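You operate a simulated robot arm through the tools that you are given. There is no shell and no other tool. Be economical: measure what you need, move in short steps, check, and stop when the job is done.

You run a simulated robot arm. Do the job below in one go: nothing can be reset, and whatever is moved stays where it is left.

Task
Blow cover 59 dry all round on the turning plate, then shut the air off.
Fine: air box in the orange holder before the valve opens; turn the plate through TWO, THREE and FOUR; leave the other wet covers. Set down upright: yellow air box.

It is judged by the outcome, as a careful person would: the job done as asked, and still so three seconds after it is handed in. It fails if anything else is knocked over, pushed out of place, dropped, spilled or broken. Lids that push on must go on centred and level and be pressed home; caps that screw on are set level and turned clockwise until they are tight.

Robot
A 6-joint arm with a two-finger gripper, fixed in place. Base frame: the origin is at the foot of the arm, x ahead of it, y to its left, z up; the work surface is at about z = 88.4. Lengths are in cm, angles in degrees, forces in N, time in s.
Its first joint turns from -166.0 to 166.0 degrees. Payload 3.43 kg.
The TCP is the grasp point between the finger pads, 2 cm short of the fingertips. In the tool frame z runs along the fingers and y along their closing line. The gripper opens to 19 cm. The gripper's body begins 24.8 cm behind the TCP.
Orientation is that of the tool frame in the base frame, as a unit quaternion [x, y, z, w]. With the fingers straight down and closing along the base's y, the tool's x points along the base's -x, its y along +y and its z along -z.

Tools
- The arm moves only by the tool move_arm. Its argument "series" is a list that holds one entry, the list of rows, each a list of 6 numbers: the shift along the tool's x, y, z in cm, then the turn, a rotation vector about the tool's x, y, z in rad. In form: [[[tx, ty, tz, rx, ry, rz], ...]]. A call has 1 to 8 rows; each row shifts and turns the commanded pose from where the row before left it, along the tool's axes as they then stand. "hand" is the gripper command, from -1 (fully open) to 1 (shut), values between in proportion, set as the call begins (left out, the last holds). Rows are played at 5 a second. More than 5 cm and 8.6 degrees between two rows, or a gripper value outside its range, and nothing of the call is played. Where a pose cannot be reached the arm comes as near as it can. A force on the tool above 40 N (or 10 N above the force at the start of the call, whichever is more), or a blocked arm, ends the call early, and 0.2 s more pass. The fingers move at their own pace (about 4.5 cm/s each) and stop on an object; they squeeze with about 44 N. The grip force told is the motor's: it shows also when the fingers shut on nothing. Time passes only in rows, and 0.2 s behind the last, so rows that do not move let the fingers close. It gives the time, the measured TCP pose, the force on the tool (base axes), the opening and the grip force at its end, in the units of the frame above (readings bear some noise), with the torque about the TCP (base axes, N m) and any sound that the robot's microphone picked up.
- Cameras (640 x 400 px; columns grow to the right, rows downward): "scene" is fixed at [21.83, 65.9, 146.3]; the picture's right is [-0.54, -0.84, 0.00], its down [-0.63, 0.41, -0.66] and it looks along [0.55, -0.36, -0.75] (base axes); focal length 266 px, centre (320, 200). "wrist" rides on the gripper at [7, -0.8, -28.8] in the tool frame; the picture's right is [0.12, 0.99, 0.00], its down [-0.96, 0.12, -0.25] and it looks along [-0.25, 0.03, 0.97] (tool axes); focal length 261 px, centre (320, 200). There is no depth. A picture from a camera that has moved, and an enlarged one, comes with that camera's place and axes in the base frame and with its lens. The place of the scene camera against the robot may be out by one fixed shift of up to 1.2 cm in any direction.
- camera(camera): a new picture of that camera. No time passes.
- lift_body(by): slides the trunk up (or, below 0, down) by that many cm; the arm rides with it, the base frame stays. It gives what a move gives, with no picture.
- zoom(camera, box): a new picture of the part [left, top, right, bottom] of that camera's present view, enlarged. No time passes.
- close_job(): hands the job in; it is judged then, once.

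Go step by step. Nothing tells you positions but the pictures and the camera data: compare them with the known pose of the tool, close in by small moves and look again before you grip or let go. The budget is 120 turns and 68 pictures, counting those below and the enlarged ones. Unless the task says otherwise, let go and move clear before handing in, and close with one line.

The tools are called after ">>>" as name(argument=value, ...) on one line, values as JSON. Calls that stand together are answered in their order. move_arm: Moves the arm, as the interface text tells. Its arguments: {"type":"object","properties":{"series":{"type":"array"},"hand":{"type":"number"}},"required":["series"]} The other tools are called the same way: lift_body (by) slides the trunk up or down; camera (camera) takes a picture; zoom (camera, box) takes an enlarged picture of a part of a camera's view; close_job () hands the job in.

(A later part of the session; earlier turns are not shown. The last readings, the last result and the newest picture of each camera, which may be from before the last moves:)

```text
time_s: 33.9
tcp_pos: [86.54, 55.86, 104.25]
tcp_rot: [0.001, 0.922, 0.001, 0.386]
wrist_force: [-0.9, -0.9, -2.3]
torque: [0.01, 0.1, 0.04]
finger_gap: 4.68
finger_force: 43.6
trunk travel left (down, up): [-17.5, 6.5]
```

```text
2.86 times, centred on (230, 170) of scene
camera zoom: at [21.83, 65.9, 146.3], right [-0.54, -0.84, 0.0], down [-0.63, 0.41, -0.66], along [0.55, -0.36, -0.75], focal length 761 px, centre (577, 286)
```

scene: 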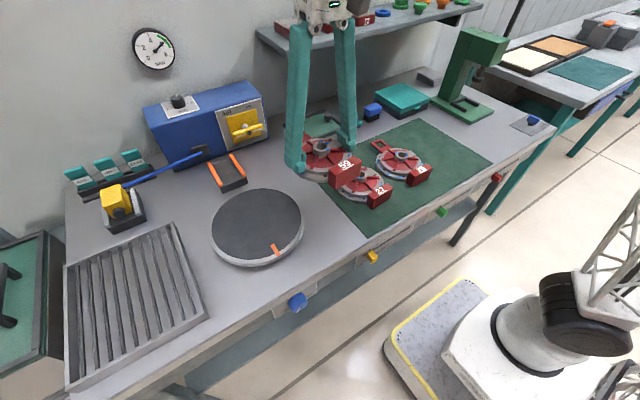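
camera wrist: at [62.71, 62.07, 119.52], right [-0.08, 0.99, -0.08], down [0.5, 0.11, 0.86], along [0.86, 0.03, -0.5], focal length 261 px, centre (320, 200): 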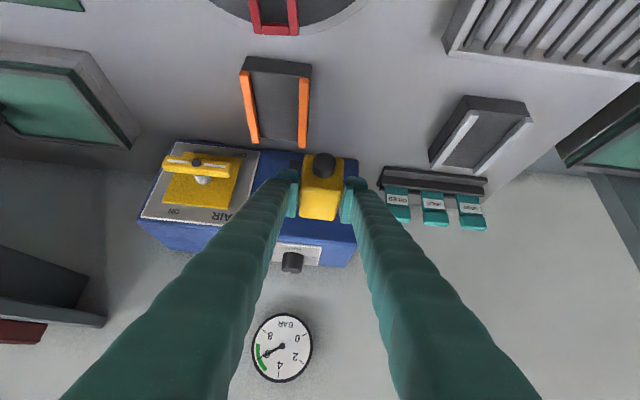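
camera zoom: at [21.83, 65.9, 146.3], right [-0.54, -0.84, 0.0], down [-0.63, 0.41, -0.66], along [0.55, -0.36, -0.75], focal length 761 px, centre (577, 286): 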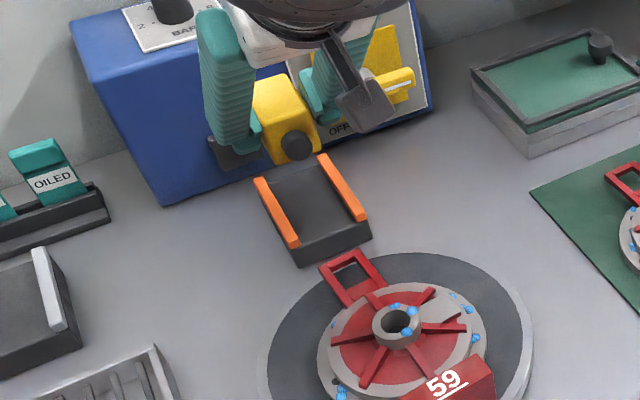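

The relative pose matches the one at the pickup, so I'll lower straight down into the orange holder.

>>> move_arm(series=[[[1.42, 0, 1.4, 0, 0, 0], [1.42, 0, 1.4, 0, 0, 0], [1.42, 0, 1.4, 0, 0, 0], [0.7, 0, 0.7, 0, 0, 0], [0, 0, 0, 0, 0, 0]]])

>>> zoom(camera="wrist", box=[240, 70, 400, 230])

```text
time_s: 35.1
tcp_pos: [86.65, 55.93, 97.29]
tcp_rot: [0.001, 0.923, 0.001, 0.386]
wrist_force: [-0.1, -0.3, -1.9]
torque: [0.04, 0.05, -0.02]
finger_gap: 4.69
finger_force: 43.7
trunk travel left (down, up): [-17.5, 6.5]
```

```text
2.50 times, centred on (320, 150) of wrist
camera zoom: at [61.17, 55.06, 112.5], right [-0.08, 0.99, -0.08], down [0.5, 0.11, 0.86], along [0.86, 0.03, -0.5], focal length 652 px, centre (320, 325)
```

zoom: 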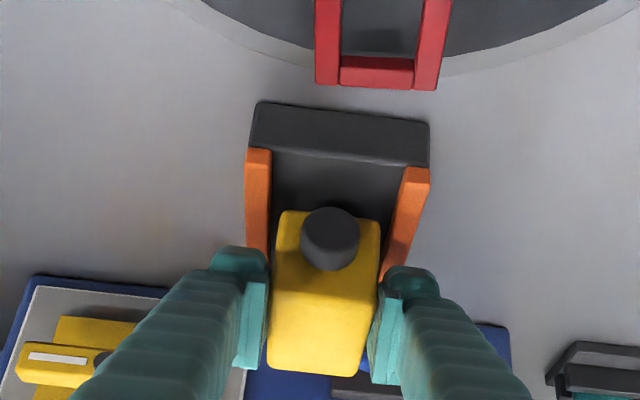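

Well between the rails; I'll lower gently to contact.

>>> move_arm(series=[[[0.5, 0, 0.5, 0, 0, 0], [0.25, 0, 0.25, 0, 0, 0], [0.1, 0, 0.1, 0, 0, 0], [0, 0, 0, 0, 0, 0]]])

>>> move_arm(series=[[[0.1, 0, 0.1, 0, 0, 0], [0.1, 0, 0.1, 0, 0, 0], [0, 0, 0, 0, 0, 0]]])

```text
time_s: 36.1
tcp_pos: [86.56, 55.92, 95.98]
tcp_rot: [0.001, 0.922, 0.0, 0.386]
wrist_force: [0.0, -0.3, -1.8]
torque: [-0.01, 0.05, -0.01]
finger_gap: 4.7
finger_force: 43.7
trunk travel left (down, up): [-17.5, 6.5]
```

```text
time_s: 36.9
tcp_pos: [86.68, 56.04, 95.9]
tcp_rot: [0.001, 0.922, 0.001, 0.386]
wrist_force: [1.8, 0.1, 8.5]
torque: [-0.16, -0.04, 0.05]
finger_gap: 4.65
finger_force: 44.5
trunk travel left (down, up): [-17.5, 6.5]
```

Seated at the same height as in its old base. I'll open gently and back out along the tool axis.

>>> move_arm(series=[[[0, 0, 0, 0, 0, 0], [0, 0, 0, 0, 0, 0], [0, 0, 0, 0, 0, 0], [0, 0, -1.5, 0, 0, 0], [0, 0, -3, 0, 0, 0], [0, 0, -4, 0, 0, 0], [0, 0, -4, 0, 0, 0], [0, 0, 0, 0, 0, 0]]], hand=0)

>>> camera(camera="wrist")

>>> zoom(camera="scene", box=[160, 100, 300, 240])

```text
time_s: 38.7
tcp_pos: [77.82, 56.05, 104.58]
tcp_rot: [0.001, 0.923, 0.001, 0.385]
wrist_force: [0.5, -0.5, 0.9]
torque: [-0.02, 0.02, 0.05]
finger_gap: 9.5
finger_force: 0.0
trunk travel left (down, up): [-17.5, 6.5]
```

```text
26 pictures are left
camera wrist: at [52.33, 55.1, 119.75], right [-0.08, 0.99, -0.08], down [0.5, 0.11, 0.86], along [0.86, 0.03, -0.5], focal length 261 px, centre (320, 200)
```

wrist: 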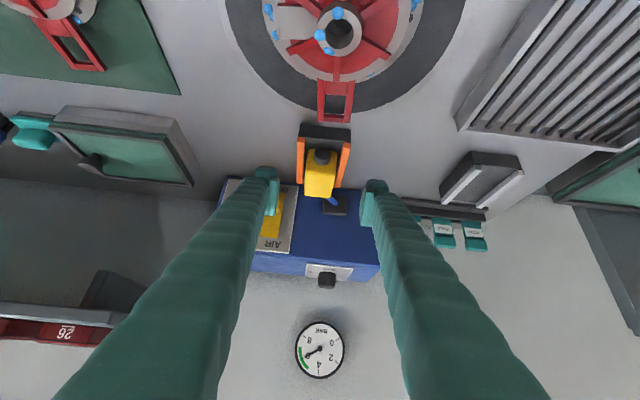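

```text
2.86 times, centred on (230, 170) of scene
camera zoom: at [21.83, 65.9, 146.3], right [-0.54, -0.84, 0.0], down [-0.63, 0.41, -0.66], along [0.55, -0.36, -0.75], focal length 761 px, centre (577, 286)
```

zoom: 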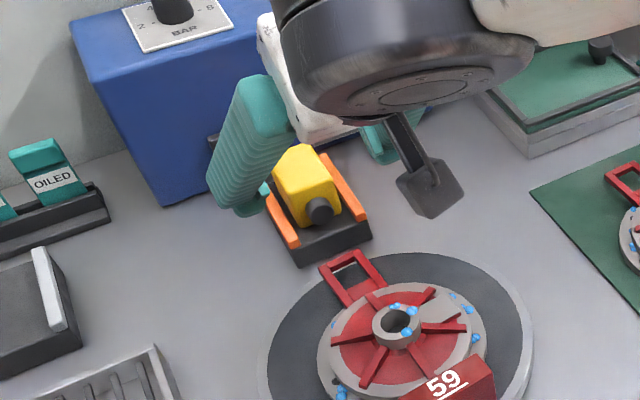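

Air box stands upright in the orange holder, nozzle toward the plate. Now I'll go in front of the valve to see how its handle works.

>>> move_arm(series=[[[-1.5, -3, -2.5, 0, 0, 0], [-1.5, -4, -2, 0, 0, 0], [0, -4, 0, 0, 0, 0], [0, 0, 0, 0, 0, 0]]])

>>> zoom(camera="wrist", box=[240, 110, 400, 270])

>>> zoom(camera="scene", box=[200, 70, 290, 150])

```text
time_s: 39.7
tcp_pos: [76.89, 45.1, 109.97]
tcp_rot: [0.001, 0.922, 0.002, 0.387]
wrist_force: [0.0, 0.1, 0.2]
torque: [0.01, 0.04, 0.02]
finger_gap: 9.52
finger_force: 0.0
trunk travel left (down, up): [-17.5, 6.5]
```

```text
2.50 times, centred on (320, 190) of wrist
camera zoom: at [51.29, 44.05, 125.06], right [-0.08, 0.99, -0.08], down [0.5, 0.11, 0.86], along [0.86, 0.03, -0.5], focal length 652 px, centre (320, 225)
```

zoom: 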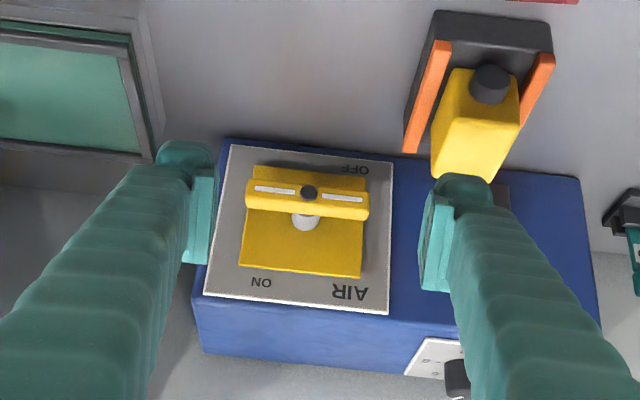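

```text
5.00 times, centred on (245, 110) of scene
camera zoom: at [21.83, 65.9, 146.3], right [-0.54, -0.84, 0.0], down [-0.63, 0.41, -0.66], along [0.55, -0.36, -0.75], focal length 1332 px, centre (695, 650)
```

zoom: 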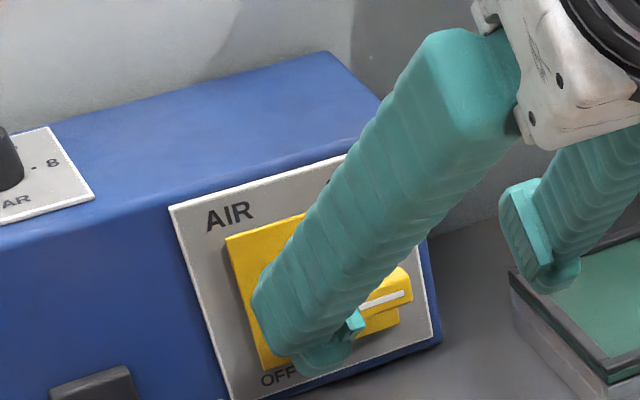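

The valve is a horizontal bar on a stem at about (95.5–97, 44.5, 96.5), OFF now. ON should be a quarter turn counter-clockwise seen from the front, so I'll push the left (+y) end down from above with closed fingers, staying high first.

>>> move_arm(series=[[[-1.94, 0.78, 3.39, 0, 0, 0], [-1.94, 0.78, 3.39, 0, 0, 0], [-1.94, 0.78, 3.39, 0, 0, 0], [-1.94, 0.78, 3.39, 0, 0, 0], [0, 0, 0, 0, 0, 0], [0, 0, 0, 0, 0, 0]]], hand=1)

>>> zoom(camera="wrist", box=[220, 90, 420, 290])

>>> zoom(camera="scene", box=[200, 70, 290, 150])

```text
time_s: 41.1
tcp_pos: [91.78, 48.18, 105.85]
tcp_rot: [0.001, 0.922, 0.001, 0.386]
wrist_force: [0.4, 0.8, -0.7]
torque: [0.01, 0.03, -0.01]
finger_gap: 0.0
finger_force: 26.2
trunk travel left (down, up): [-17.5, 6.5]
```

```text
2.00 times, centred on (320, 190) of wrist
camera zoom: at [66.36, 47.18, 121.08], right [-0.08, 0.99, -0.08], down [0.5, 0.11, 0.86], along [0.86, 0.03, -0.5], focal length 521 px, centre (320, 220)
```

zoom: 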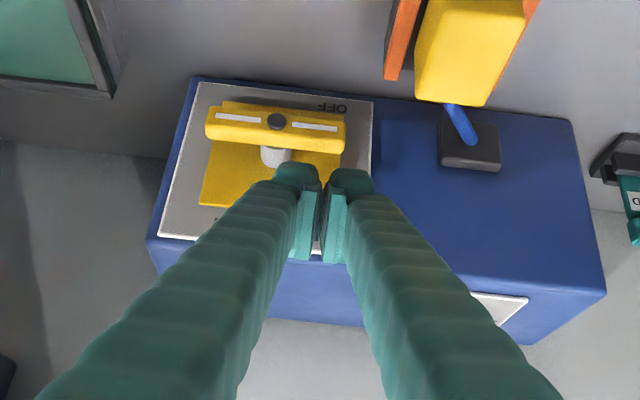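

```text
5.00 times, centred on (245, 110) of scene
camera zoom: at [21.83, 65.9, 146.3], right [-0.54, -0.84, 0.0], down [-0.63, 0.41, -0.66], along [0.55, -0.36, -0.75], focal length 1332 px, centre (695, 650)
```

zoom: 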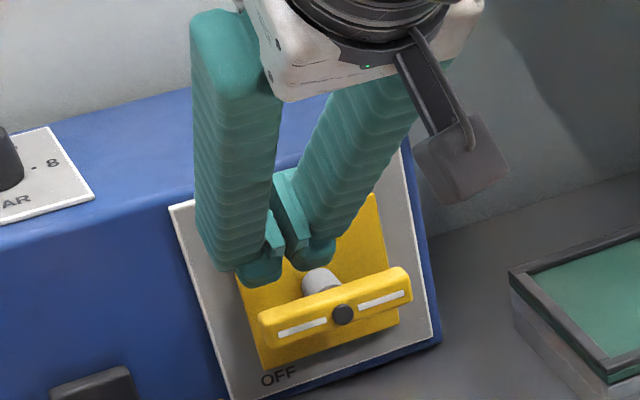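

Hub refined to (95.8, 44.4, 96.2) with the bar about 4.9 cm each way, and the plate behind at x≈99.6. I'll position just above the left end.

>>> move_arm(series=[[[0.15, 0.65, 3, 0, 0, 0], [0.2, 0.65, 3.2, 0, 0, 0], [0, 0, 0, 0, 0, 0]]])

>>> zoom(camera="scene", box=[200, 70, 290, 150])

```text
time_s: 41.9
tcp_pos: [96.02, 49.44, 101.25]
tcp_rot: [0.001, 0.923, 0.001, 0.385]
wrist_force: [1.0, 0.1, -0.1]
torque: [-0.02, -0.04, -0.02]
finger_gap: 0.0
finger_force: 34.5
trunk travel left (down, up): [-17.5, 6.5]
```

```text
5.00 times, centred on (245, 110) of scene
camera zoom: at [21.83, 65.9, 146.3], right [-0.54, -0.84, 0.0], down [-0.63, 0.41, -0.66], along [0.55, -0.36, -0.75], focal length 1332 px, centre (695, 650)
```

zoom: 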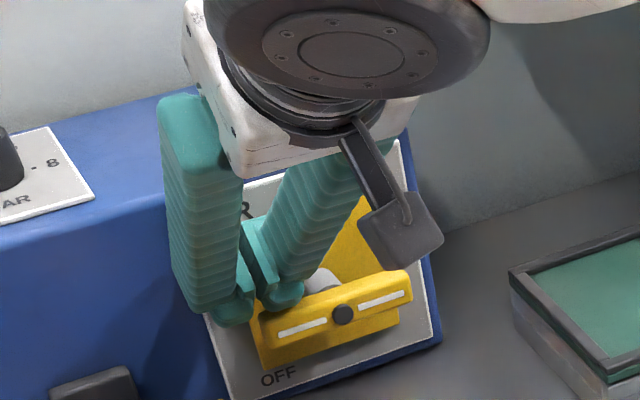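

Positioned over the left end. I'll push down the first part of the arc.

>>> move_arm(series=[[[0.71, 0, 0.7, 0, 0, 0], [0.5, 0, 0.5, 0, 0, 0], [0.5, 0, 0.5, 0, 0, 0], [0.43, 0, 0.42, 0, 0, 0], [0, 0, 0, 0, 0, 0]]])

>>> zoom(camera="scene", box=[200, 70, 290, 150])

```text
time_s: 43.1
tcp_pos: [95.99, 49.36, 98.27]
tcp_rot: [0.0, 0.922, 0.002, 0.386]
wrist_force: [2.0, 5.1, 2.8]
torque: [0.02, 0.01, 0.0]
finger_gap: 0.02
finger_force: 34.5
trunk travel left (down, up): [-17.5, 6.5]
```

```text
5.00 times, centred on (245, 110) of scene
camera zoom: at [21.83, 65.9, 146.3], right [-0.54, -0.84, 0.0], down [-0.63, 0.41, -0.66], along [0.55, -0.36, -0.75], focal length 1332 px, centre (695, 650)
```

zoom: 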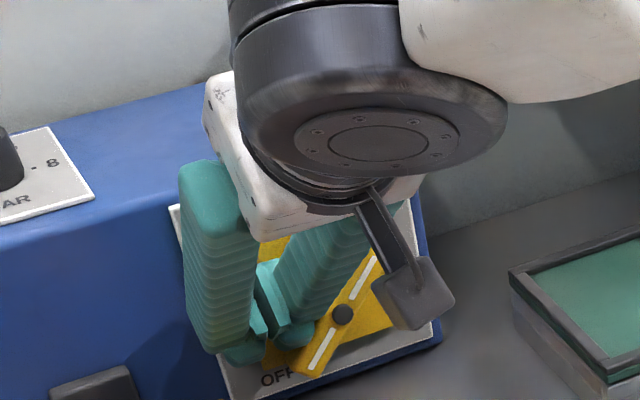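

It turns counter-clockwise freely. I'll continue the arc to vertical.

>>> move_arm(series=[[[0.64, -0.5, 0.63, 0, 0, 0], [0.53, -0.5, 0.53, 0, 0, 0], [0.5, -1.0, 0.5, 0, 0, 0], [0.14, -0.6, 0.14, 0, 0, 0], [0, -0.5, 0, 0, 0, 0], [0, 0, 0, 0, 0, 0]]])

>>> zoom(camera="scene", box=[190, 70, 330, 250])

```text
time_s: 43.8
tcp_pos: [95.88, 48.74, 96.89]
tcp_rot: [-0.001, 0.921, 0.006, 0.389]
wrist_force: [-22.5, 33.4, 5.2]
torque: [0.03, -0.16, -0.6]
finger_gap: 0.01
finger_force: 34.3
trunk travel left (down, up): [-17.5, 6.5]
stopped in row 3: the force on the tool passed its limit at 50 N (the readings are from after the stop); the commanded pose is now the measured one
```

```text
2.22 times, centred on (260, 160) of scene
camera zoom: at [21.83, 65.9, 146.3], right [-0.54, -0.84, 0.0], down [-0.63, 0.41, -0.66], along [0.55, -0.36, -0.75], focal length 592 px, centre (453, 289)
```

zoom: 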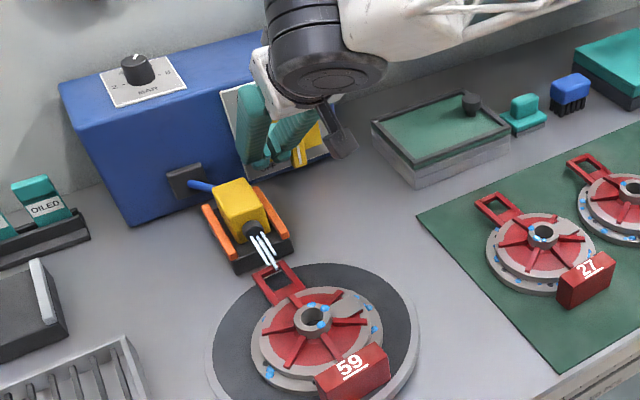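

Air is on: white jets come from the nozzle and the handle has reached its stop. I'll back off and return above the plate with the tool vertical.

>>> move_arm(series=[[[0, 0.5, -0.5, 0, 0, 0], [-0.5, 0, -3, 0, 0, 0], [-0.5, 0, -4, 0, 0, 0], [-0.5, 0, -4.5, 0, 0, 0], [-1, 0, -4.5, 0, 0, 0], [-1, 1, -4.5, 0, 0, 0], [0, 1, -4.5, 0, 0, 0], [0, 0, 0, 0, 0, 0]]])

>>> move_arm(series=[[[0, 1, 0, 0, 0.131, 0], [0, 1, 0, 0, 0.131, 0], [0, 1, 0, 0, 0.131, 0], [0, 1, 0, 0, 0.131, 0], [0, 1, 0, 0, 0.131, 0], [0, 0.5, 0, 0, 0.131, 0], [0, 0, 0, 0, 0, 0]]], hand=-0.43)

>>> camera(camera="wrist")

```text
time_s: 45.6
tcp_pos: [80.35, 50.62, 117.13]
tcp_rot: [0.001, 0.921, 0.003, 0.389]
wrist_force: [0.4, -0.1, -0.8]
torque: [0.0, 0.01, -0.02]
finger_gap: 0.02
finger_force: 34.3
trunk travel left (down, up): [-17.5, 6.5]
```

```text
time_s: 47.2
tcp_pos: [80.11, 56.04, 117.2]
tcp_rot: [-0.001, 1.0, 0.005, 0.006]
wrist_force: [0.1, -0.1, 0.0]
torque: [0.05, -0.03, 0.01]
finger_gap: 13.61
finger_force: 0.0
trunk travel left (down, up): [-17.5, 6.5]
```

```text
17 pictures are left
camera wrist: at [72.67, 54.83, 145.97], right [-0.12, 0.99, 0.01], down [0.96, 0.12, 0.26], along [0.26, 0.04, -0.97], focal length 261 px, centre (320, 200)
```

wrist: 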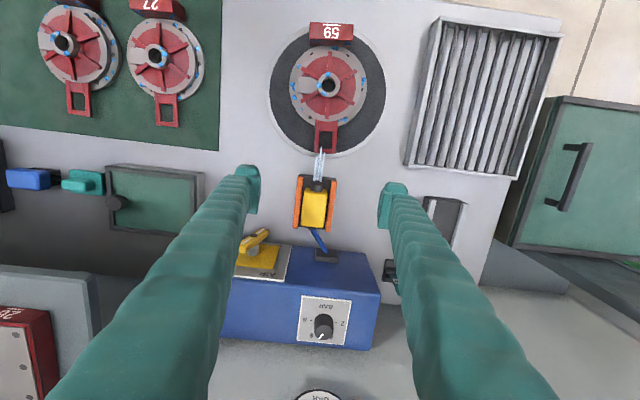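

Air flows onto the cover's near side (station ONE). I'll go over the cover, descend and grip the disc again for turning.

>>> move_arm(series=[[[3.95, 0, 2, 0, 0, 0], [3.95, 0, 2, 0, 0, 0], [3.95, 0, 2, 0, 0, 0], [3.85, -0.1, 2, 0, 0, 0], [0, 0, 4, 0, 0, 0], [0, 0, 4, 0, 0, 0], [0, 0, 4, 0, 0, 0], [0, 0, 0, 0, 0, 0]]])

>>> camera(camera="wrist")

```text
time_s: 49.0
tcp_pos: [64.89, 56.09, 96.9]
tcp_rot: [-0.002, 1.0, 0.004, 0.006]
wrist_force: [0.6, -0.8, -0.1]
torque: [-0.01, 0.0, -0.01]
finger_gap: 13.6
finger_force: 0.0
trunk travel left (down, up): [-17.5, 6.5]
```

```text
16 pictures are left
camera wrist: at [57.51, 54.92, 125.62], right [-0.12, 0.99, 0.01], down [0.96, 0.12, 0.26], along [0.26, 0.04, -0.97], focal length 261 px, centre (320, 200)
```

wrist: 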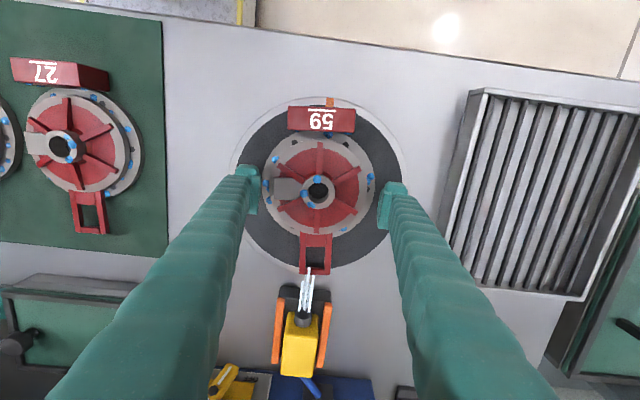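

Cover centre is about (64.3,55.8). I'll nudge onto it, descend to disc height and grip.

>>> move_arm(series=[[[0.5, -0.25, 0, 0, 0.012, 0], [0, 0, 1.5, 0, 0, 0], [0, 0, 0.9, 0, 0, 0], [0, 0, 0.35, 0, 0, 0], [0, 0, 0, 0, 0, 0]]])

>>> move_arm(series=[[[0, 0, 0, 0, 0, 0], [0, 0, 0, 0, 0, 0], [0, 0, 0, 0, 0, 0]]], hand=0.0)

```text
time_s: 50.2
tcp_pos: [64.27, 55.82, 94.06]
tcp_rot: [-0.002, 1.0, 0.004, 0.0]
wrist_force: [-0.1, 0.0, -0.2]
torque: [-0.02, 0.0, 0.0]
finger_gap: 13.58
finger_force: 0.0
trunk travel left (down, up): [-17.5, 6.5]
```

```text
time_s: 51.0
tcp_pos: [64.51, 55.64, 95.3]
tcp_rot: [-0.001, 1.0, 0.008, 0.005]
wrist_force: [-5.8, -13.7, 63.3]
torque: [-2.04, -0.23, -0.03]
finger_gap: 8.63
finger_force: 17.0
trunk travel left (down, up): [-17.5, 6.5]
stopped in row 3: the force on the tool passed its limit at 47 N (the readings are from after the stop); the commanded pose is now the measured one
```

The tips rode over the disc edge again, being a little too high. I'll reopen, lift and check the cover.

>>> move_arm(series=[[[0, 0, -0.4, 0, 0, 0], [0, 0, -0.8, 0, 0, 0], [0, 0, 0, 0, 0, 0], [0, 0, 0, 0, 0, 0], [0, 0, 0, 0, 0, 0]]], hand=-0.43)

>>> camera(camera="wrist")

```text
time_s: 52.2
tcp_pos: [64.45, 55.91, 95.69]
tcp_rot: [-0.002, 1.0, 0.006, 0.002]
wrist_force: [-0.7, -0.6, -0.4]
torque: [0.03, -0.02, 0.02]
finger_gap: 13.58
finger_force: 0.0
trunk travel left (down, up): [-17.5, 6.5]
```

```text
15 pictures are left
camera wrist: at [57.25, 54.6, 124.5], right [-0.12, 0.99, 0.01], down [0.96, 0.12, 0.25], along [0.25, 0.04, -0.97], focal length 261 px, centre (320, 200)
```

wrist: 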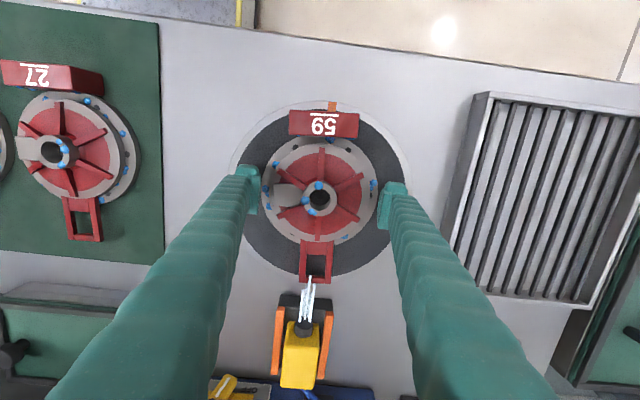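

The cover has not moved. I'll remove a slight roll error, then descend to light contact with the flange before gripping.

>>> move_arm(series=[[[0, -0.1, 0, 0.012, 0, 0], [0, 0, 1.2, 0, 0, 0], [0, 0, 0.6, 0, 0, 0], [0, 0, 0.15, 0, 0, 0], [0, 0, 0.15, 0, 0, 0], [0, 0, 0, 0, 0, 0]]])

>>> move_arm(series=[[[0, 0, 0.15, 0, 0, 0], [0, 0, 0.1, 0, 0, 0], [0, 0, 0, 0, 0, 0]]])

```text
time_s: 53.6
tcp_pos: [64.5, 55.84, 93.7]
tcp_rot: [-0.001, 1.0, 0.0, 0.002]
wrist_force: [0.7, -1.1, -0.7]
torque: [0.0, 0.01, 0.01]
finger_gap: 13.6
finger_force: 0.0
trunk travel left (down, up): [-17.5, 6.5]
```

```text
time_s: 54.4
tcp_pos: [64.47, 55.82, 93.4]
tcp_rot: [-0.002, 1.0, 0.0, 0.002]
wrist_force: [0.7, 0.2, -0.3]
torque: [0.04, 0.03, 0.0]
finger_gap: 13.56
finger_force: 0.1
trunk travel left (down, up): [-17.5, 6.5]
```

>>> move_arm(series=[[[0, 0, 0, 0, 0, 0], [0, 0, 0, 0, 0, 0]]], hand=-0.2)

>>> move_arm(series=[[[0, 0, 0, 0, 0, 0]]], hand=-0.1)

```text
time_s: 55.0
tcp_pos: [64.36, 55.81, 93.82]
tcp_rot: [-0.002, 1.0, 0.002, 0.005]
wrist_force: [1.3, 2.6, 38.5]
torque: [0.19, -0.02, 0.08]
finger_gap: 11.46
finger_force: 28.2
trunk travel left (down, up): [-17.5, 6.5]
```

```text
time_s: 55.4
tcp_pos: [64.44, 55.74, 93.7]
tcp_rot: [-0.002, 1.0, 0.002, 0.003]
wrist_force: [2.7, 6.9, 47.8]
torque: [0.68, -0.02, 0.14]
finger_gap: 11.6
finger_force: 33.2
trunk travel left (down, up): [-17.5, 6.5]
```

The tips are wedging on the flange, so this is slightly too low. I'll reopen, rise to about 93.85 and grip again.

>>> move_arm(series=[[[0, 0, 0, 0, 0, 0], [0, 0, 0, 0, 0, 0], [0, 0, -0.4, 0, 0, 0], [0, 0, 0, 0, 0, 0]]], hand=-0.43)

>>> move_arm(series=[[[0, 0, 0, 0, 0, 0], [0, 0, 0, 0, 0, 0]]], hand=-0.2)

```text
time_s: 56.4
tcp_pos: [64.39, 55.8, 93.85]
tcp_rot: [-0.002, 1.0, 0.0, 0.001]
wrist_force: [0.0, 0.2, -0.7]
torque: [0.0, -0.03, -0.01]
finger_gap: 13.57
finger_force: 0.0
trunk travel left (down, up): [-17.5, 6.5]
```

```text
time_s: 57.0
tcp_pos: [64.45, 55.85, 93.84]
tcp_rot: [-0.002, 1.0, 0.0, 0.003]
wrist_force: [-0.3, 2.0, 1.6]
torque: [0.16, -0.02, 0.03]
finger_gap: 11.55
finger_force: 1.4
trunk travel left (down, up): [-17.5, 6.5]
```

>>> move_arm(series=[[[0, 0, 0, 0, 0, 0], [0, 0, 0, 0, 0, 0]]], hand=-0.1)

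```text
time_s: 57.6
tcp_pos: [64.46, 55.89, 94.04]
tcp_rot: [-0.001, 1.0, 0.0, 0.003]
wrist_force: [3.2, 8.0, 18.5]
torque: [-1.21, 0.23, 0.16]
finger_gap: 11.11
finger_force: 42.8
trunk travel left (down, up): [-17.5, 6.5]
```

Gripped on the rim at 11.1 cm with about 18 N of down-press, which helps carry the plate. I'll turn 24° and check that the orange mark follows.

>>> move_arm(series=[[[0, 0, 0, 0, 0, 0.14], [0, 0, 0, 0, 0, 0.14], [0, 0, 0, 0, 0, 0.14], [0, 0, 0, 0, 0, 0]]])

>>> zoom(camera="scene", box=[190, 130, 330, 280])

```text
time_s: 58.2
tcp_pos: [64.65, 55.75, 93.87]
tcp_rot: [0.132, 0.991, 0.003, 0.004]
wrist_force: [4.3, 5.2, 8.3]
torque: [-0.96, 0.45, 0.06]
finger_gap: 11.04
finger_force: 44.7
trunk travel left (down, up): [-17.5, 6.5]
stopped in row 3: the force on the tool passed its limit at 41 N (the readings are from after the stop); the commanded pose is now the measured one
```

```text
2.67 times, centred on (260, 205) of scene
camera zoom: at [21.83, 65.9, 146.3], right [-0.54, -0.84, 0.0], down [-0.63, 0.41, -0.66], along [0.55, -0.36, -0.75], focal length 710 px, centre (480, 187)
```

zoom: 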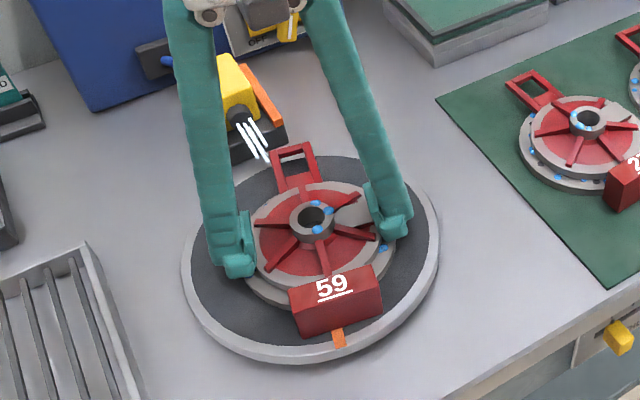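

The plate turns with the cover and the mark follows. I'll continue, with slightly gentler steps.

>>> move_arm(series=[[[0, 0, -0.05, 0, 0, 0.11], [0, 0, 0, 0, 0, 0.11], [0, 0, 0, 0, 0, 0.11], [0, 0, 0, 0, 0, 0.11], [0, 0, 0, 0, 0, 0.11], [0, 0, 0, 0, 0, 0.11], [0, 0, 0, 0, 0, 0.11], [0, 0, 0, 0, 0, 0]]])

```text
time_s: 60.0
tcp_pos: [64.56, 55.7, 94.04]
tcp_rot: [0.495, 0.869, 0.002, 0.003]
wrist_force: [9.3, 2.6, 12.9]
torque: [-0.32, 1.15, 0.04]
finger_gap: 11.08
finger_force: 43.6
trunk travel left (down, up): [-17.5, 6.5]
```

>>> move_arm(series=[[[0, 0, 0, 0, 0, 0.107], [0, 0, 0, 0, 0, 0.107], [0, 0, 0, 0, 0, 0.107], [0, 0, 0, 0, 0, 0.107], [0, 0, 0, 0, 0, 0.107], [0, 0, 0, 0, 0, 0]]])

```text
time_s: 61.4
tcp_pos: [64.66, 55.67, 94.03]
tcp_rot: [0.708, 0.707, 0.003, 0.002]
wrist_force: [9.5, -2.7, 13.3]
torque: [0.27, 1.26, -0.08]
finger_gap: 11.07
finger_force: 44.5
trunk travel left (down, up): [-17.5, 6.5]
```

That is station TWO (90°). I'll let go and lift clear so the jet reaches the cover, turning the tool back while it blows.

>>> move_arm(series=[[[0, 0, 0, 0, 0, 0], [0, 0, 0, 0, 0, 0], [0, 0, -2, 0, 0, 0], [0, 0, -4, 0, 0, 0], [0, 0, -4, 0, 0, -0.14], [0, 0, -2, 0, 0, -0.14], [0, 0, 0, 0, 0, -0.14], [0, 0, 0, 0, 0, -0.14]]], hand=-0.35)

>>> move_arm(series=[[[0, 0, 0, 0, 0, -0.144], [0, 0, 0, 0, 0, -0.144], [0, 0, 0, 0, 0, -0.144], [0, 0, 0, 0, 0, -0.144], [0, 0, 0, 0, 0, -0.144], [0, 0, 0, 0, 0, -0.144], [0, 0, 0, 0, 0, -0.144], [0, 0, 0, 0, 0, 0]]])

>>> camera(camera="wrist")

```text
time_s: 63.2
tcp_pos: [64.49, 55.72, 106.05]
tcp_rot: [0.482, 0.876, 0.003, 0.003]
wrist_force: [0.2, 0.2, 0.1]
torque: [0.05, 0.02, 0.03]
finger_gap: 12.8
finger_force: 0.0
trunk travel left (down, up): [-17.5, 6.5]
```

```text
time_s: 65.0
tcp_pos: [64.43, 55.76, 106.08]
tcp_rot: [0.0, 1.0, 0.001, 0.003]
wrist_force: [0.4, -0.4, -1.0]
torque: [-0.03, 0.0, 0.0]
finger_gap: 12.83
finger_force: 0.2
trunk travel left (down, up): [-17.5, 6.5]
```

```text
13 pictures are left
camera wrist: at [57.16, 54.8, 134.8], right [-0.12, 0.99, 0.0], down [0.96, 0.12, 0.26], along [0.25, 0.03, -0.97], focal length 261 px, centre (320, 200)
```

wrist: 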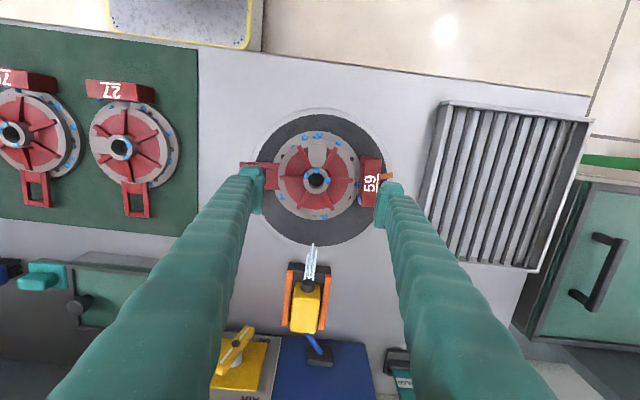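

The mark now points +y. I'll check dryness close up, then for the next turn grip with fingers along x (tag and handle now lie along y).

>>> move_arm(series=[[[0, 0, 0, 0, 0, -0.143], [0, 0, 0, 0, 0, -0.143], [0, 0, 0, 0, 0, -0.143], [0, 0, 0, 0, 0, -0.143], [0, 0, 0, 0, 0, -0.143], [0, 0, 0, 0, 0, -0.143], [0, 0, 0, 0, 0, -0.143], [0, 0, 0, 0, 0, -0.143]]], hand=-0.43)

>>> move_arm(series=[[[0, 0, 0, 0, 0, -0.143], [0, 0, 0, 0, 0, -0.143], [0, 0, 0, 0, 0, -0.143], [0, 0, 0, 0, 0, 0], [0, 0, 0, 0, 0, 0]]])

>>> zoom(camera="scene", box=[190, 130, 330, 280])

```text
time_s: 66.8
tcp_pos: [64.43, 55.78, 106.06]
tcp_rot: [-0.542, 0.841, -0.001, 0.003]
wrist_force: [-0.4, -0.8, 1.3]
torque: [0.01, -0.01, -0.01]
finger_gap: 13.6
finger_force: 0.1
trunk travel left (down, up): [-17.5, 6.5]
```

```text
time_s: 68.0
tcp_pos: [64.46, 55.8, 105.98]
tcp_rot: [0.707, -0.707, 0.001, -0.002]
wrist_force: [0.7, 0.4, -0.1]
torque: [-0.04, -0.01, 0.01]
finger_gap: 13.56
finger_force: 0.1
trunk travel left (down, up): [-17.5, 6.5]
```

```text
2.67 times, centred on (260, 205) of scene
camera zoom: at [21.83, 65.9, 146.3], right [-0.54, -0.84, 0.0], down [-0.63, 0.41, -0.66], along [0.55, -0.36, -0.75], focal length 710 px, centre (480, 187)
```

zoom: 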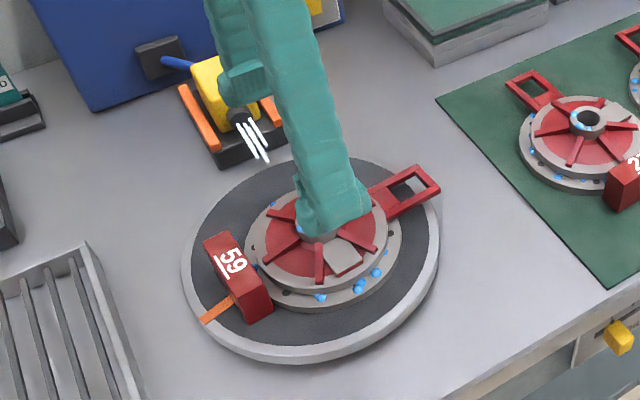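

Yaw −90° is reachable. I'll descend and grip along x for the turn to THREE.

>>> move_arm(series=[[[0, 0, 4.5, 0, 0, 0], [0, 0, 4.5, 0, 0, 0], [0, 0, 2.2, 0, 0, 0], [0, 0, 0.7, 0, 0, 0], [0, 0, 0.2, 0, 0, 0], [0, 0, 0, 0, 0, 0]]])

>>> move_arm(series=[[[0, 0, 0, 0, 0, 0], [0, 0, 0, 0, 0, 0]]], hand=-0.2)

```text
time_s: 69.4
tcp_pos: [64.57, 55.83, 93.78]
tcp_rot: [-0.707, 0.708, -0.002, 0.003]
wrist_force: [-1.2, 0.5, -0.7]
torque: [0.01, -0.02, 0.01]
finger_gap: 13.6
finger_force: 0.0
trunk travel left (down, up): [-17.5, 6.5]
```

```text
time_s: 70.0
tcp_pos: [64.52, 55.87, 93.96]
tcp_rot: [-0.707, 0.707, -0.001, 0.004]
wrist_force: [-1.7, 1.0, 1.8]
torque: [0.06, 0.13, -0.01]
finger_gap: 11.5
finger_force: 0.8
trunk travel left (down, up): [-17.5, 6.5]
```

>>> move_arm(series=[[[0, 0, 0, 0, 0, 0], [0, 0, 0, 0, 0, 0]]], hand=-0.1)

```text
time_s: 70.6
tcp_pos: [64.62, 55.83, 94.1]
tcp_rot: [-0.707, 0.707, -0.002, 0.004]
wrist_force: [1.6, 1.6, 16.9]
torque: [0.12, 1.74, 0.04]
finger_gap: 11.06
finger_force: 43.6
trunk travel left (down, up): [-17.5, 6.5]
```

The grip is good, as before. I'll turn the next 90° to THREE.

>>> move_arm(series=[[[0, 0, -0.05, 0, 0, 0.112], [0, 0, 0, 0, 0, 0.112], [0, 0, 0, 0, 0, 0.112], [0, 0, 0, 0, 0, 0.112], [0, 0, 0, 0, 0, 0.112], [0, 0, 0, 0, 0, 0.112], [0, 0, 0, 0, 0, 0.112], [0, 0, 0, 0, 0, 0]]])

>>> move_arm(series=[[[0, 0, 0, 0, 0, 0.112], [0, 0, 0, 0, 0, 0.112], [0, 0, 0, 0, 0, 0.112], [0, 0, 0, 0, 0, 0.112], [0, 0, 0, 0, 0, 0.112], [0, 0, 0, 0, 0, 0.112], [0, 0, 0, 0, 0, 0.112], [0, 0, 0, 0, 0, 0]]])

>>> zoom(camera="scene", box=[190, 130, 330, 280])

```text
time_s: 72.4
tcp_pos: [64.49, 55.79, 94.11]
tcp_rot: [-0.382, 0.924, 0.0, 0.004]
wrist_force: [-8.8, 5.1, 7.6]
torque: [0.89, 1.11, 0.07]
finger_gap: 11.09
finger_force: 44.0
trunk travel left (down, up): [-17.5, 6.5]
```

```text
time_s: 74.2
tcp_pos: [64.53, 55.83, 94.0]
tcp_rot: [-0.002, 1.0, 0.001, 0.004]
wrist_force: [-3.9, 10.7, 9.5]
torque: [-0.83, -0.24, 0.15]
finger_gap: 11.03
finger_force: 43.8
trunk travel left (down, up): [-17.5, 6.5]
```

```text
2.67 times, centred on (260, 205) of scene
camera zoom: at [21.83, 65.9, 146.3], right [-0.54, -0.84, 0.0], down [-0.63, 0.41, -0.66], along [0.55, -0.36, -0.75], focal length 710 px, centre (480, 187)
```

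zoom: 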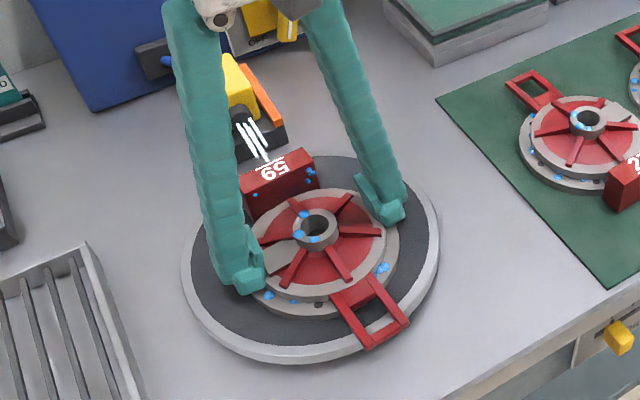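

At THREE, some drops near the handle still seem present, so dwell time may matter. I'll release, lift, let it blow and look closely from above.

>>> move_arm(series=[[[0, 0, 0, 0, 0, 0], [0, 0, 0, 0, 0, 0], [0, 0, -2, 0, 0, 0], [0, 0, -4, 0, 0, 0], [0, 0, -4, 0, 0, 0], [0, 0, 0, 0, 0, 0], [0, 0, 0, 0, 0, 0], [0, 0, 0, 0, 0, 0]]], hand=-0.43)

>>> zoom(camera="wrist", box=[220, 80, 420, 340])

```text
time_s: 76.0
tcp_pos: [64.51, 55.63, 103.87]
tcp_rot: [-0.001, 1.0, 0.001, 0.003]
wrist_force: [-0.6, -0.1, 0.5]
torque: [0.0, 0.01, 0.0]
finger_gap: 13.58
finger_force: 0.1
trunk travel left (down, up): [-17.5, 6.5]
```

```text
1.54 times, centred on (320, 210) of wrist
camera zoom: at [57.22, 54.6, 132.62], right [-0.12, 0.99, 0.0], down [0.96, 0.12, 0.26], along [0.25, 0.03, -0.97], focal length 401 px, centre (320, 185)
```

zoom: 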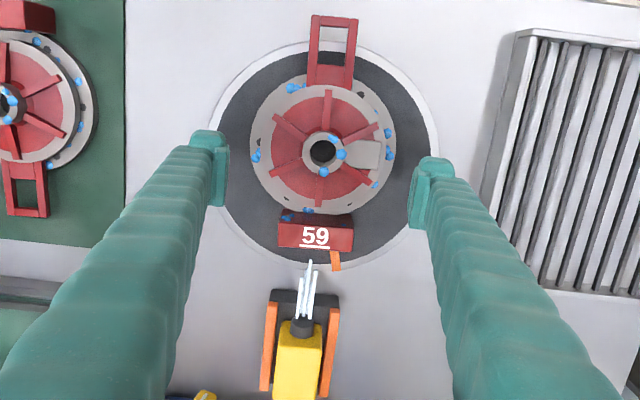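

Nothing has dried, and the handle in this view looks about 20° short of vertical, so the valve is only partly open. I'll go back and push the handle's top end fully over from the −y side.

>>> move_arm(series=[[[0, 0, -4.5, 0, 0, 0], [0, 0, -4.5, 0, 0, 0], [-3.5, -3.3, -1, 0, 0, 0], [-3.5, -3.3, -1, 0, 0, 0], [-3.5, -3.3, 0, 0, 0, 0], [-3.5, -3.3, 0, 0, 0, 0], [-1.5, -3.2, 0, 0, 0, 0], [0, 0, 0, 0, 0, 0]]], hand=1)

>>> move_arm(series=[[[0, 0, 0, 0, -0.131, 0], [0, 0, 0, 0, -0.131, 0], [0, 0, 0, 0, -0.131, 0], [0, 0, 0, 0, -0.131, 0], [0, 0, 0, 0, -0.131, 0], [0, 0, 0, 0, -0.131, 0], [0, 0, 4, 0, 0, 0], [0, 0, 4, 0, 0, 0]]])

>>> zoom(camera="scene", box=[200, 60, 300, 140])

```text
time_s: 77.8
tcp_pos: [79.96, 39.33, 114.99]
tcp_rot: [-0.001, 1.0, 0.001, 0.004]
wrist_force: [-0.2, -0.3, 0.3]
torque: [0.03, -0.01, 0.01]
finger_gap: 0.0
finger_force: 22.6
trunk travel left (down, up): [-17.5, 6.5]
```

```text
time_s: 79.6
tcp_pos: [85.73, 39.28, 109.5]
tcp_rot: [-0.001, 0.922, 0.002, 0.387]
wrist_force: [-1.1, -0.1, 1.0]
torque: [0.05, 0.02, 0.03]
finger_gap: 0.0
finger_force: 34.2
trunk travel left (down, up): [-17.5, 6.5]
```

```text
5.00 times, centred on (250, 100) of scene
camera zoom: at [21.83, 65.9, 146.3], right [-0.54, -0.84, 0.0], down [-0.63, 0.41, -0.66], along [0.55, -0.36, -0.75], focal length 1332 px, centre (670, 700)
```

zoom: 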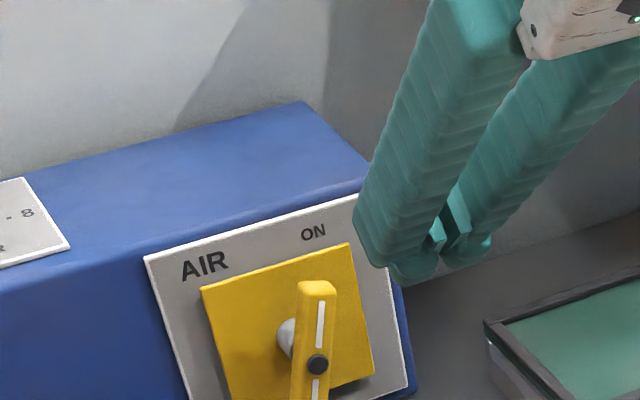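

Confirmed: the bar still leans about 20° from vertical. I'll move in beside its top end on the −y side and push toward +y.

>>> move_arm(series=[[[-0.15, 0, 4.5, 0, 0, 0], [-0.15, 0, 4.5, 0, 0, 0], [-0.15, 0, 4.4, 0, 0, 0], [0, 0, 0, 0, 0, 0]]])

>>> move_arm(series=[[[0, 0.6, 0, 0, 0, 0], [0, 0.6, 0, 0, 0, 0], [0, 0.6, 0, 0, 0, 0], [0, 0.6, 0, 0, 0, 0], [0, 0.4, 0, 0, 0, 0], [0, 0.4, 0, 0, 0, 0], [0, 0, 0, 0, 0, 0]]])

>>> zoom(camera="scene", box=[200, 60, 300, 140])

```text
time_s: 80.4
tcp_pos: [94.0, 39.29, 101.55]
tcp_rot: [-0.001, 0.922, 0.002, 0.387]
wrist_force: [-42.3, -6.2, 19.4]
torque: [0.62, -0.05, 1.17]
finger_gap: 0.01
finger_force: 34.3
trunk travel left (down, up): [-17.5, 6.5]
stopped in row 3: the force on the tool passed its limit at 161 N (the readings are from after the stop); the commanded pose is now the measured one
```

```text
time_s: 80.8
tcp_pos: [94.12, 38.96, 101.58]
tcp_rot: [0.002, 0.922, 0.001, 0.387]
wrist_force: [-52.5, -6.5, 14.6]
torque: [0.44, 0.03, 1.59]
finger_gap: 0.0
finger_force: 34.2
trunk travel left (down, up): [-17.5, 6.5]
stopped in row 1: the force on the tool passed its limit at 61 N (the readings are from after the stop); the commanded pose is now the measured one
```

```text
5.00 times, centred on (250, 100) of scene
camera zoom: at [21.83, 65.9, 146.3], right [-0.54, -0.84, 0.0], down [-0.63, 0.41, -0.66], along [0.55, -0.36, -0.75], focal length 1332 px, centre (670, 700)
```

zoom: 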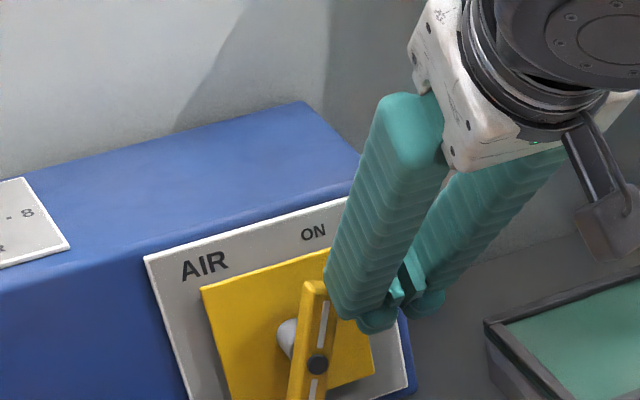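

I touched the front of the bar because the closed fingers are wider (about 2.8 cm each side) than I assumed. I'll back off, shift further −y, go in beside the bar and then push.

>>> move_arm(series=[[[0, 0, -1.5, 0, 0, 0], [0, -1.3, -1.5, 0, 0, 0], [0, -1.5, 0, 0, 0, 0], [0, 0, 0, 0, 0, 0]]])

>>> move_arm(series=[[[-0.1, 0, 1.5, 0, 0, 0], [-0.1, 0, 1.5, 0, 0, 0], [0, 0, 1, 0, 0, 0], [0, 0, 0.7, 0, 0, 0], [0, 0, 0, 0, 0, 0]]])

```text
time_s: 81.8
tcp_pos: [92.22, 36.39, 103.44]
tcp_rot: [0.002, 0.922, -0.001, 0.386]
wrist_force: [-0.3, 0.5, -0.4]
torque: [0.0, 0.02, 0.04]
finger_gap: 0.0
finger_force: 34.6
trunk travel left (down, up): [-17.5, 6.5]
```

```text
time_s: 83.0
tcp_pos: [95.95, 36.29, 100.24]
tcp_rot: [0.002, 0.922, 0.0, 0.386]
wrist_force: [0.9, 0.2, 0.5]
torque: [0.0, 0.01, 0.01]
finger_gap: 0.02
finger_force: 34.3
trunk travel left (down, up): [-17.5, 6.5]
```

No contact now. I'll push toward +y in small steps.

>>> move_arm(series=[[[0, 0.8, 0, 0, 0, 0], [0, 0.8, 0, 0, 0, 0], [0, 0.6, 0, 0, 0, 0], [0, 0.6, 0, 0, 0, 0], [0, 0.5, 0, 0, 0, 0], [0, 0.5, 0, 0, 0, 0], [0, 0, 0, 0, 0, 0]]])

>>> zoom(camera="scene", box=[190, 60, 330, 260])

```text
time_s: 84.6
tcp_pos: [95.84, 40.19, 100.23]
tcp_rot: [0.003, 0.922, -0.001, 0.386]
wrist_force: [-0.4, -0.9, 0.1]
torque: [0.03, 0.02, 0.01]
finger_gap: 0.01
finger_force: 34.1
trunk travel left (down, up): [-17.5, 6.5]
```

```text
2.00 times, centred on (260, 160) of scene
camera zoom: at [21.83, 65.9, 146.3], right [-0.54, -0.84, 0.0], down [-0.63, 0.41, -0.66], along [0.55, -0.36, -0.75], focal length 533 px, centre (440, 280)
```

zoom: 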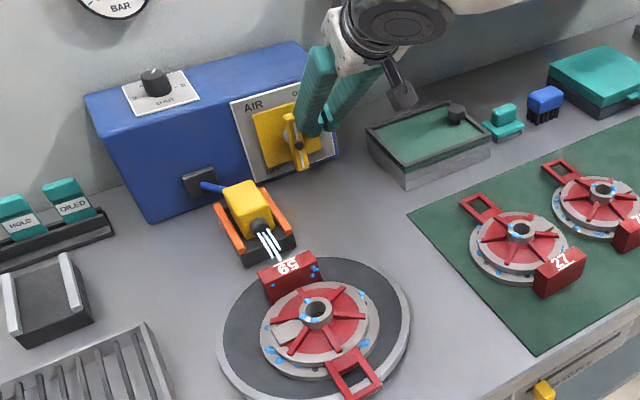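

The bar is now nearly vertical. I'll keep pushing until it meets the stop.

>>> move_arm(series=[[[0, 0.4, 0, 0, 0, 0], [0, 0.4, 0, 0, 0, 0], [0, 0.4, 0, 0, 0, 0], [0, 0.4, 0, 0, 0, 0], [0, 0, 0, 0, 0, 0]]])

```text
time_s: 85.3
tcp_pos: [95.79, 40.13, 100.35]
tcp_rot: [0.005, 0.923, -0.004, 0.385]
wrist_force: [6.9, -33.0, 8.6]
torque: [0.8, 0.19, 0.07]
finger_gap: 0.0
finger_force: 34.4
trunk travel left (down, up): [-17.5, 6.5]
stopped in row 3: the force on the tool passed its limit at 44 N (the readings are from after the stop); the commanded pose is now the measured one
```

The handle is at its stop, fully ON. I'll back off and return above the plate, letting it blow at THREE meanwhile.

>>> move_arm(series=[[[0, -1.2, 0, 0, 0, 0], [0, -1, -2, 0, 0, 0], [-0.3, 0, -4.5, 0, 0, 0], [-0.3, 0, -4.5, 0, 0, 0], [-0.3, 0, -4.5, 0, 0, 0], [-0.3, 0, -4.5, 0, 0, 0], [0, 0, 0, 0, 0, 0]]])

>>> move_arm(series=[[[0, 2, 0, 0, 0.131, 0], [0, 2, 0, 0, 0.131, 0], [0, 2, 0, 0, 0.131, 0], [0, 2, 0, 0, 0.131, 0], [0, 2, 0, 0, 0.131, 0], [0, 2, 0, 0, 0.131, 0], [2, 3, 0, 0, 0, 0], [3, 2.5, 0, 0, 0, 0]]], hand=-0.43)

```text
time_s: 86.9
tcp_pos: [82.31, 38.69, 115.04]
tcp_rot: [0.003, 0.923, -0.003, 0.384]
wrist_force: [-0.3, 0.5, 0.4]
torque: [0.02, 0.04, -0.02]
finger_gap: 0.0
finger_force: 33.9
trunk travel left (down, up): [-17.5, 6.5]
```

```text
time_s: 88.7
tcp_pos: [77.36, 56.32, 114.93]
tcp_rot: [0.004, 1.0, -0.001, 0.001]
wrist_force: [0.6, -0.3, -0.3]
torque: [0.1, 0.09, -0.03]
finger_gap: 13.58
finger_force: 0.2
trunk travel left (down, up): [-17.5, 6.5]
```

>>> move_arm(series=[[[3.3, -0.15, 2, 0, 0, 0], [3.3, -0.15, 2, 0, 0, 0], [3.3, -0.15, 2, 0, 0, 0], [2.95, -0.1, 2, 0, 0, 0], [0, 0, 2, 0, 0, 0], [0, 0, 0, 0, 0, 0]]])

>>> zoom(camera="wrist", box=[220, 80, 420, 340])

```text
time_s: 90.1
tcp_pos: [64.47, 55.84, 104.84]
tcp_rot: [0.002, 1.0, -0.001, 0.002]
wrist_force: [0.3, 0.3, -0.8]
torque: [0.05, 0.02, -0.02]
finger_gap: 13.58
finger_force: 0.0
trunk travel left (down, up): [-17.5, 6.5]
```

```text
1.54 times, centred on (320, 210) of wrist
camera zoom: at [57.35, 55.02, 133.65], right [-0.11, 0.99, 0.0], down [0.96, 0.11, 0.25], along [0.25, 0.03, -0.97], focal length 401 px, centre (320, 185)
```

zoom: 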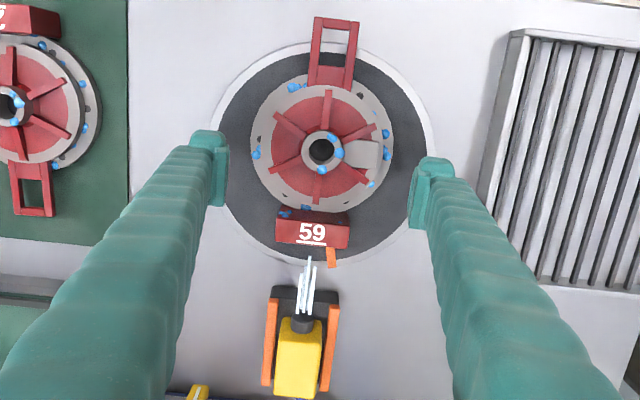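

Still wet. The plate mark lags about 12° short of THREE, because it slipped a bit at the start of each turn. I'll grip again and bring the mark exactly to +x.

>>> move_arm(series=[[[0, 0, 4.5, 0, 0, 0], [0, 0, 4.5, 0, 0, 0], [0, 0, 1.5, 0, 0, 0], [0, 0, 0.5, 0, 0, 0], [0, 0, 0, 0, 0, 0]]])

>>> move_arm(series=[[[0, 0, 0, 0, 0, 0], [0, 0, 0, 0, 0, 0]]], hand=-0.2)

>>> move_arm(series=[[[0, 0, 0, 0, 0, 0], [0, 0, 0, 0, 0, 0]]], hand=-0.1)

```text
time_s: 91.3
tcp_pos: [64.55, 55.84, 93.85]
tcp_rot: [0.003, 1.0, -0.002, 0.001]
wrist_force: [0.1, -0.3, 0.3]
torque: [0.0, 0.02, -0.01]
finger_gap: 13.58
finger_force: 0.1
trunk travel left (down, up): [-17.5, 6.5]
```

```text
time_s: 91.9
tcp_pos: [64.64, 55.85, 93.99]
tcp_rot: [0.002, 1.0, -0.001, 0.004]
wrist_force: [0.0, 0.0, 0.7]
torque: [-0.02, 0.02, -0.01]
finger_gap: 11.43
finger_force: 0.1
trunk travel left (down, up): [-17.5, 6.5]
```

```text
time_s: 92.5
tcp_pos: [64.7, 55.78, 94.01]
tcp_rot: [0.004, 1.0, -0.001, 0.002]
wrist_force: [-0.2, 7.7, 1.7]
torque: [1.0, -0.07, 0.1]
finger_gap: 11.07
finger_force: 43.8
trunk travel left (down, up): [-17.5, 6.5]
```

Gripped; I'll add a light down-press and turn 12.6°.

>>> move_arm(series=[[[0, 0, 0.15, 0, 0, 0], [0, 0, 0.1, 0, 0, 0], [0, 0, 0, 0, 0, 0]]])

>>> move_arm(series=[[[0, 0, 0, 0, 0, 0.055], [0, 0, 0, 0, 0, 0.055], [0, 0, 0, 0, 0, 0.055], [0, 0, 0, 0, 0, 0.055], [0, 0, 0, 0, 0, 0]]])

```text
time_s: 93.3
tcp_pos: [64.67, 55.84, 93.95]
tcp_rot: [0.003, 1.0, 0.001, 0.003]
wrist_force: [3.7, 6.0, 36.2]
torque: [-0.53, 0.27, 0.09]
finger_gap: 11.07
finger_force: 44.2
trunk travel left (down, up): [-17.5, 6.5]
```

```text
time_s: 93.8
tcp_pos: [64.58, 55.77, 94.05]
tcp_rot: [0.045, 0.999, 0.001, 0.004]
wrist_force: [-3.0, 2.1, 17.5]
torque: [-1.62, 0.68, 0.01]
finger_gap: 11.08
finger_force: 44.4
trunk travel left (down, up): [-17.5, 6.5]
stopped in row 2: the force on the tool passed its limit at 49 N (the readings are from after the stop); the commanded pose is now the measured one
```

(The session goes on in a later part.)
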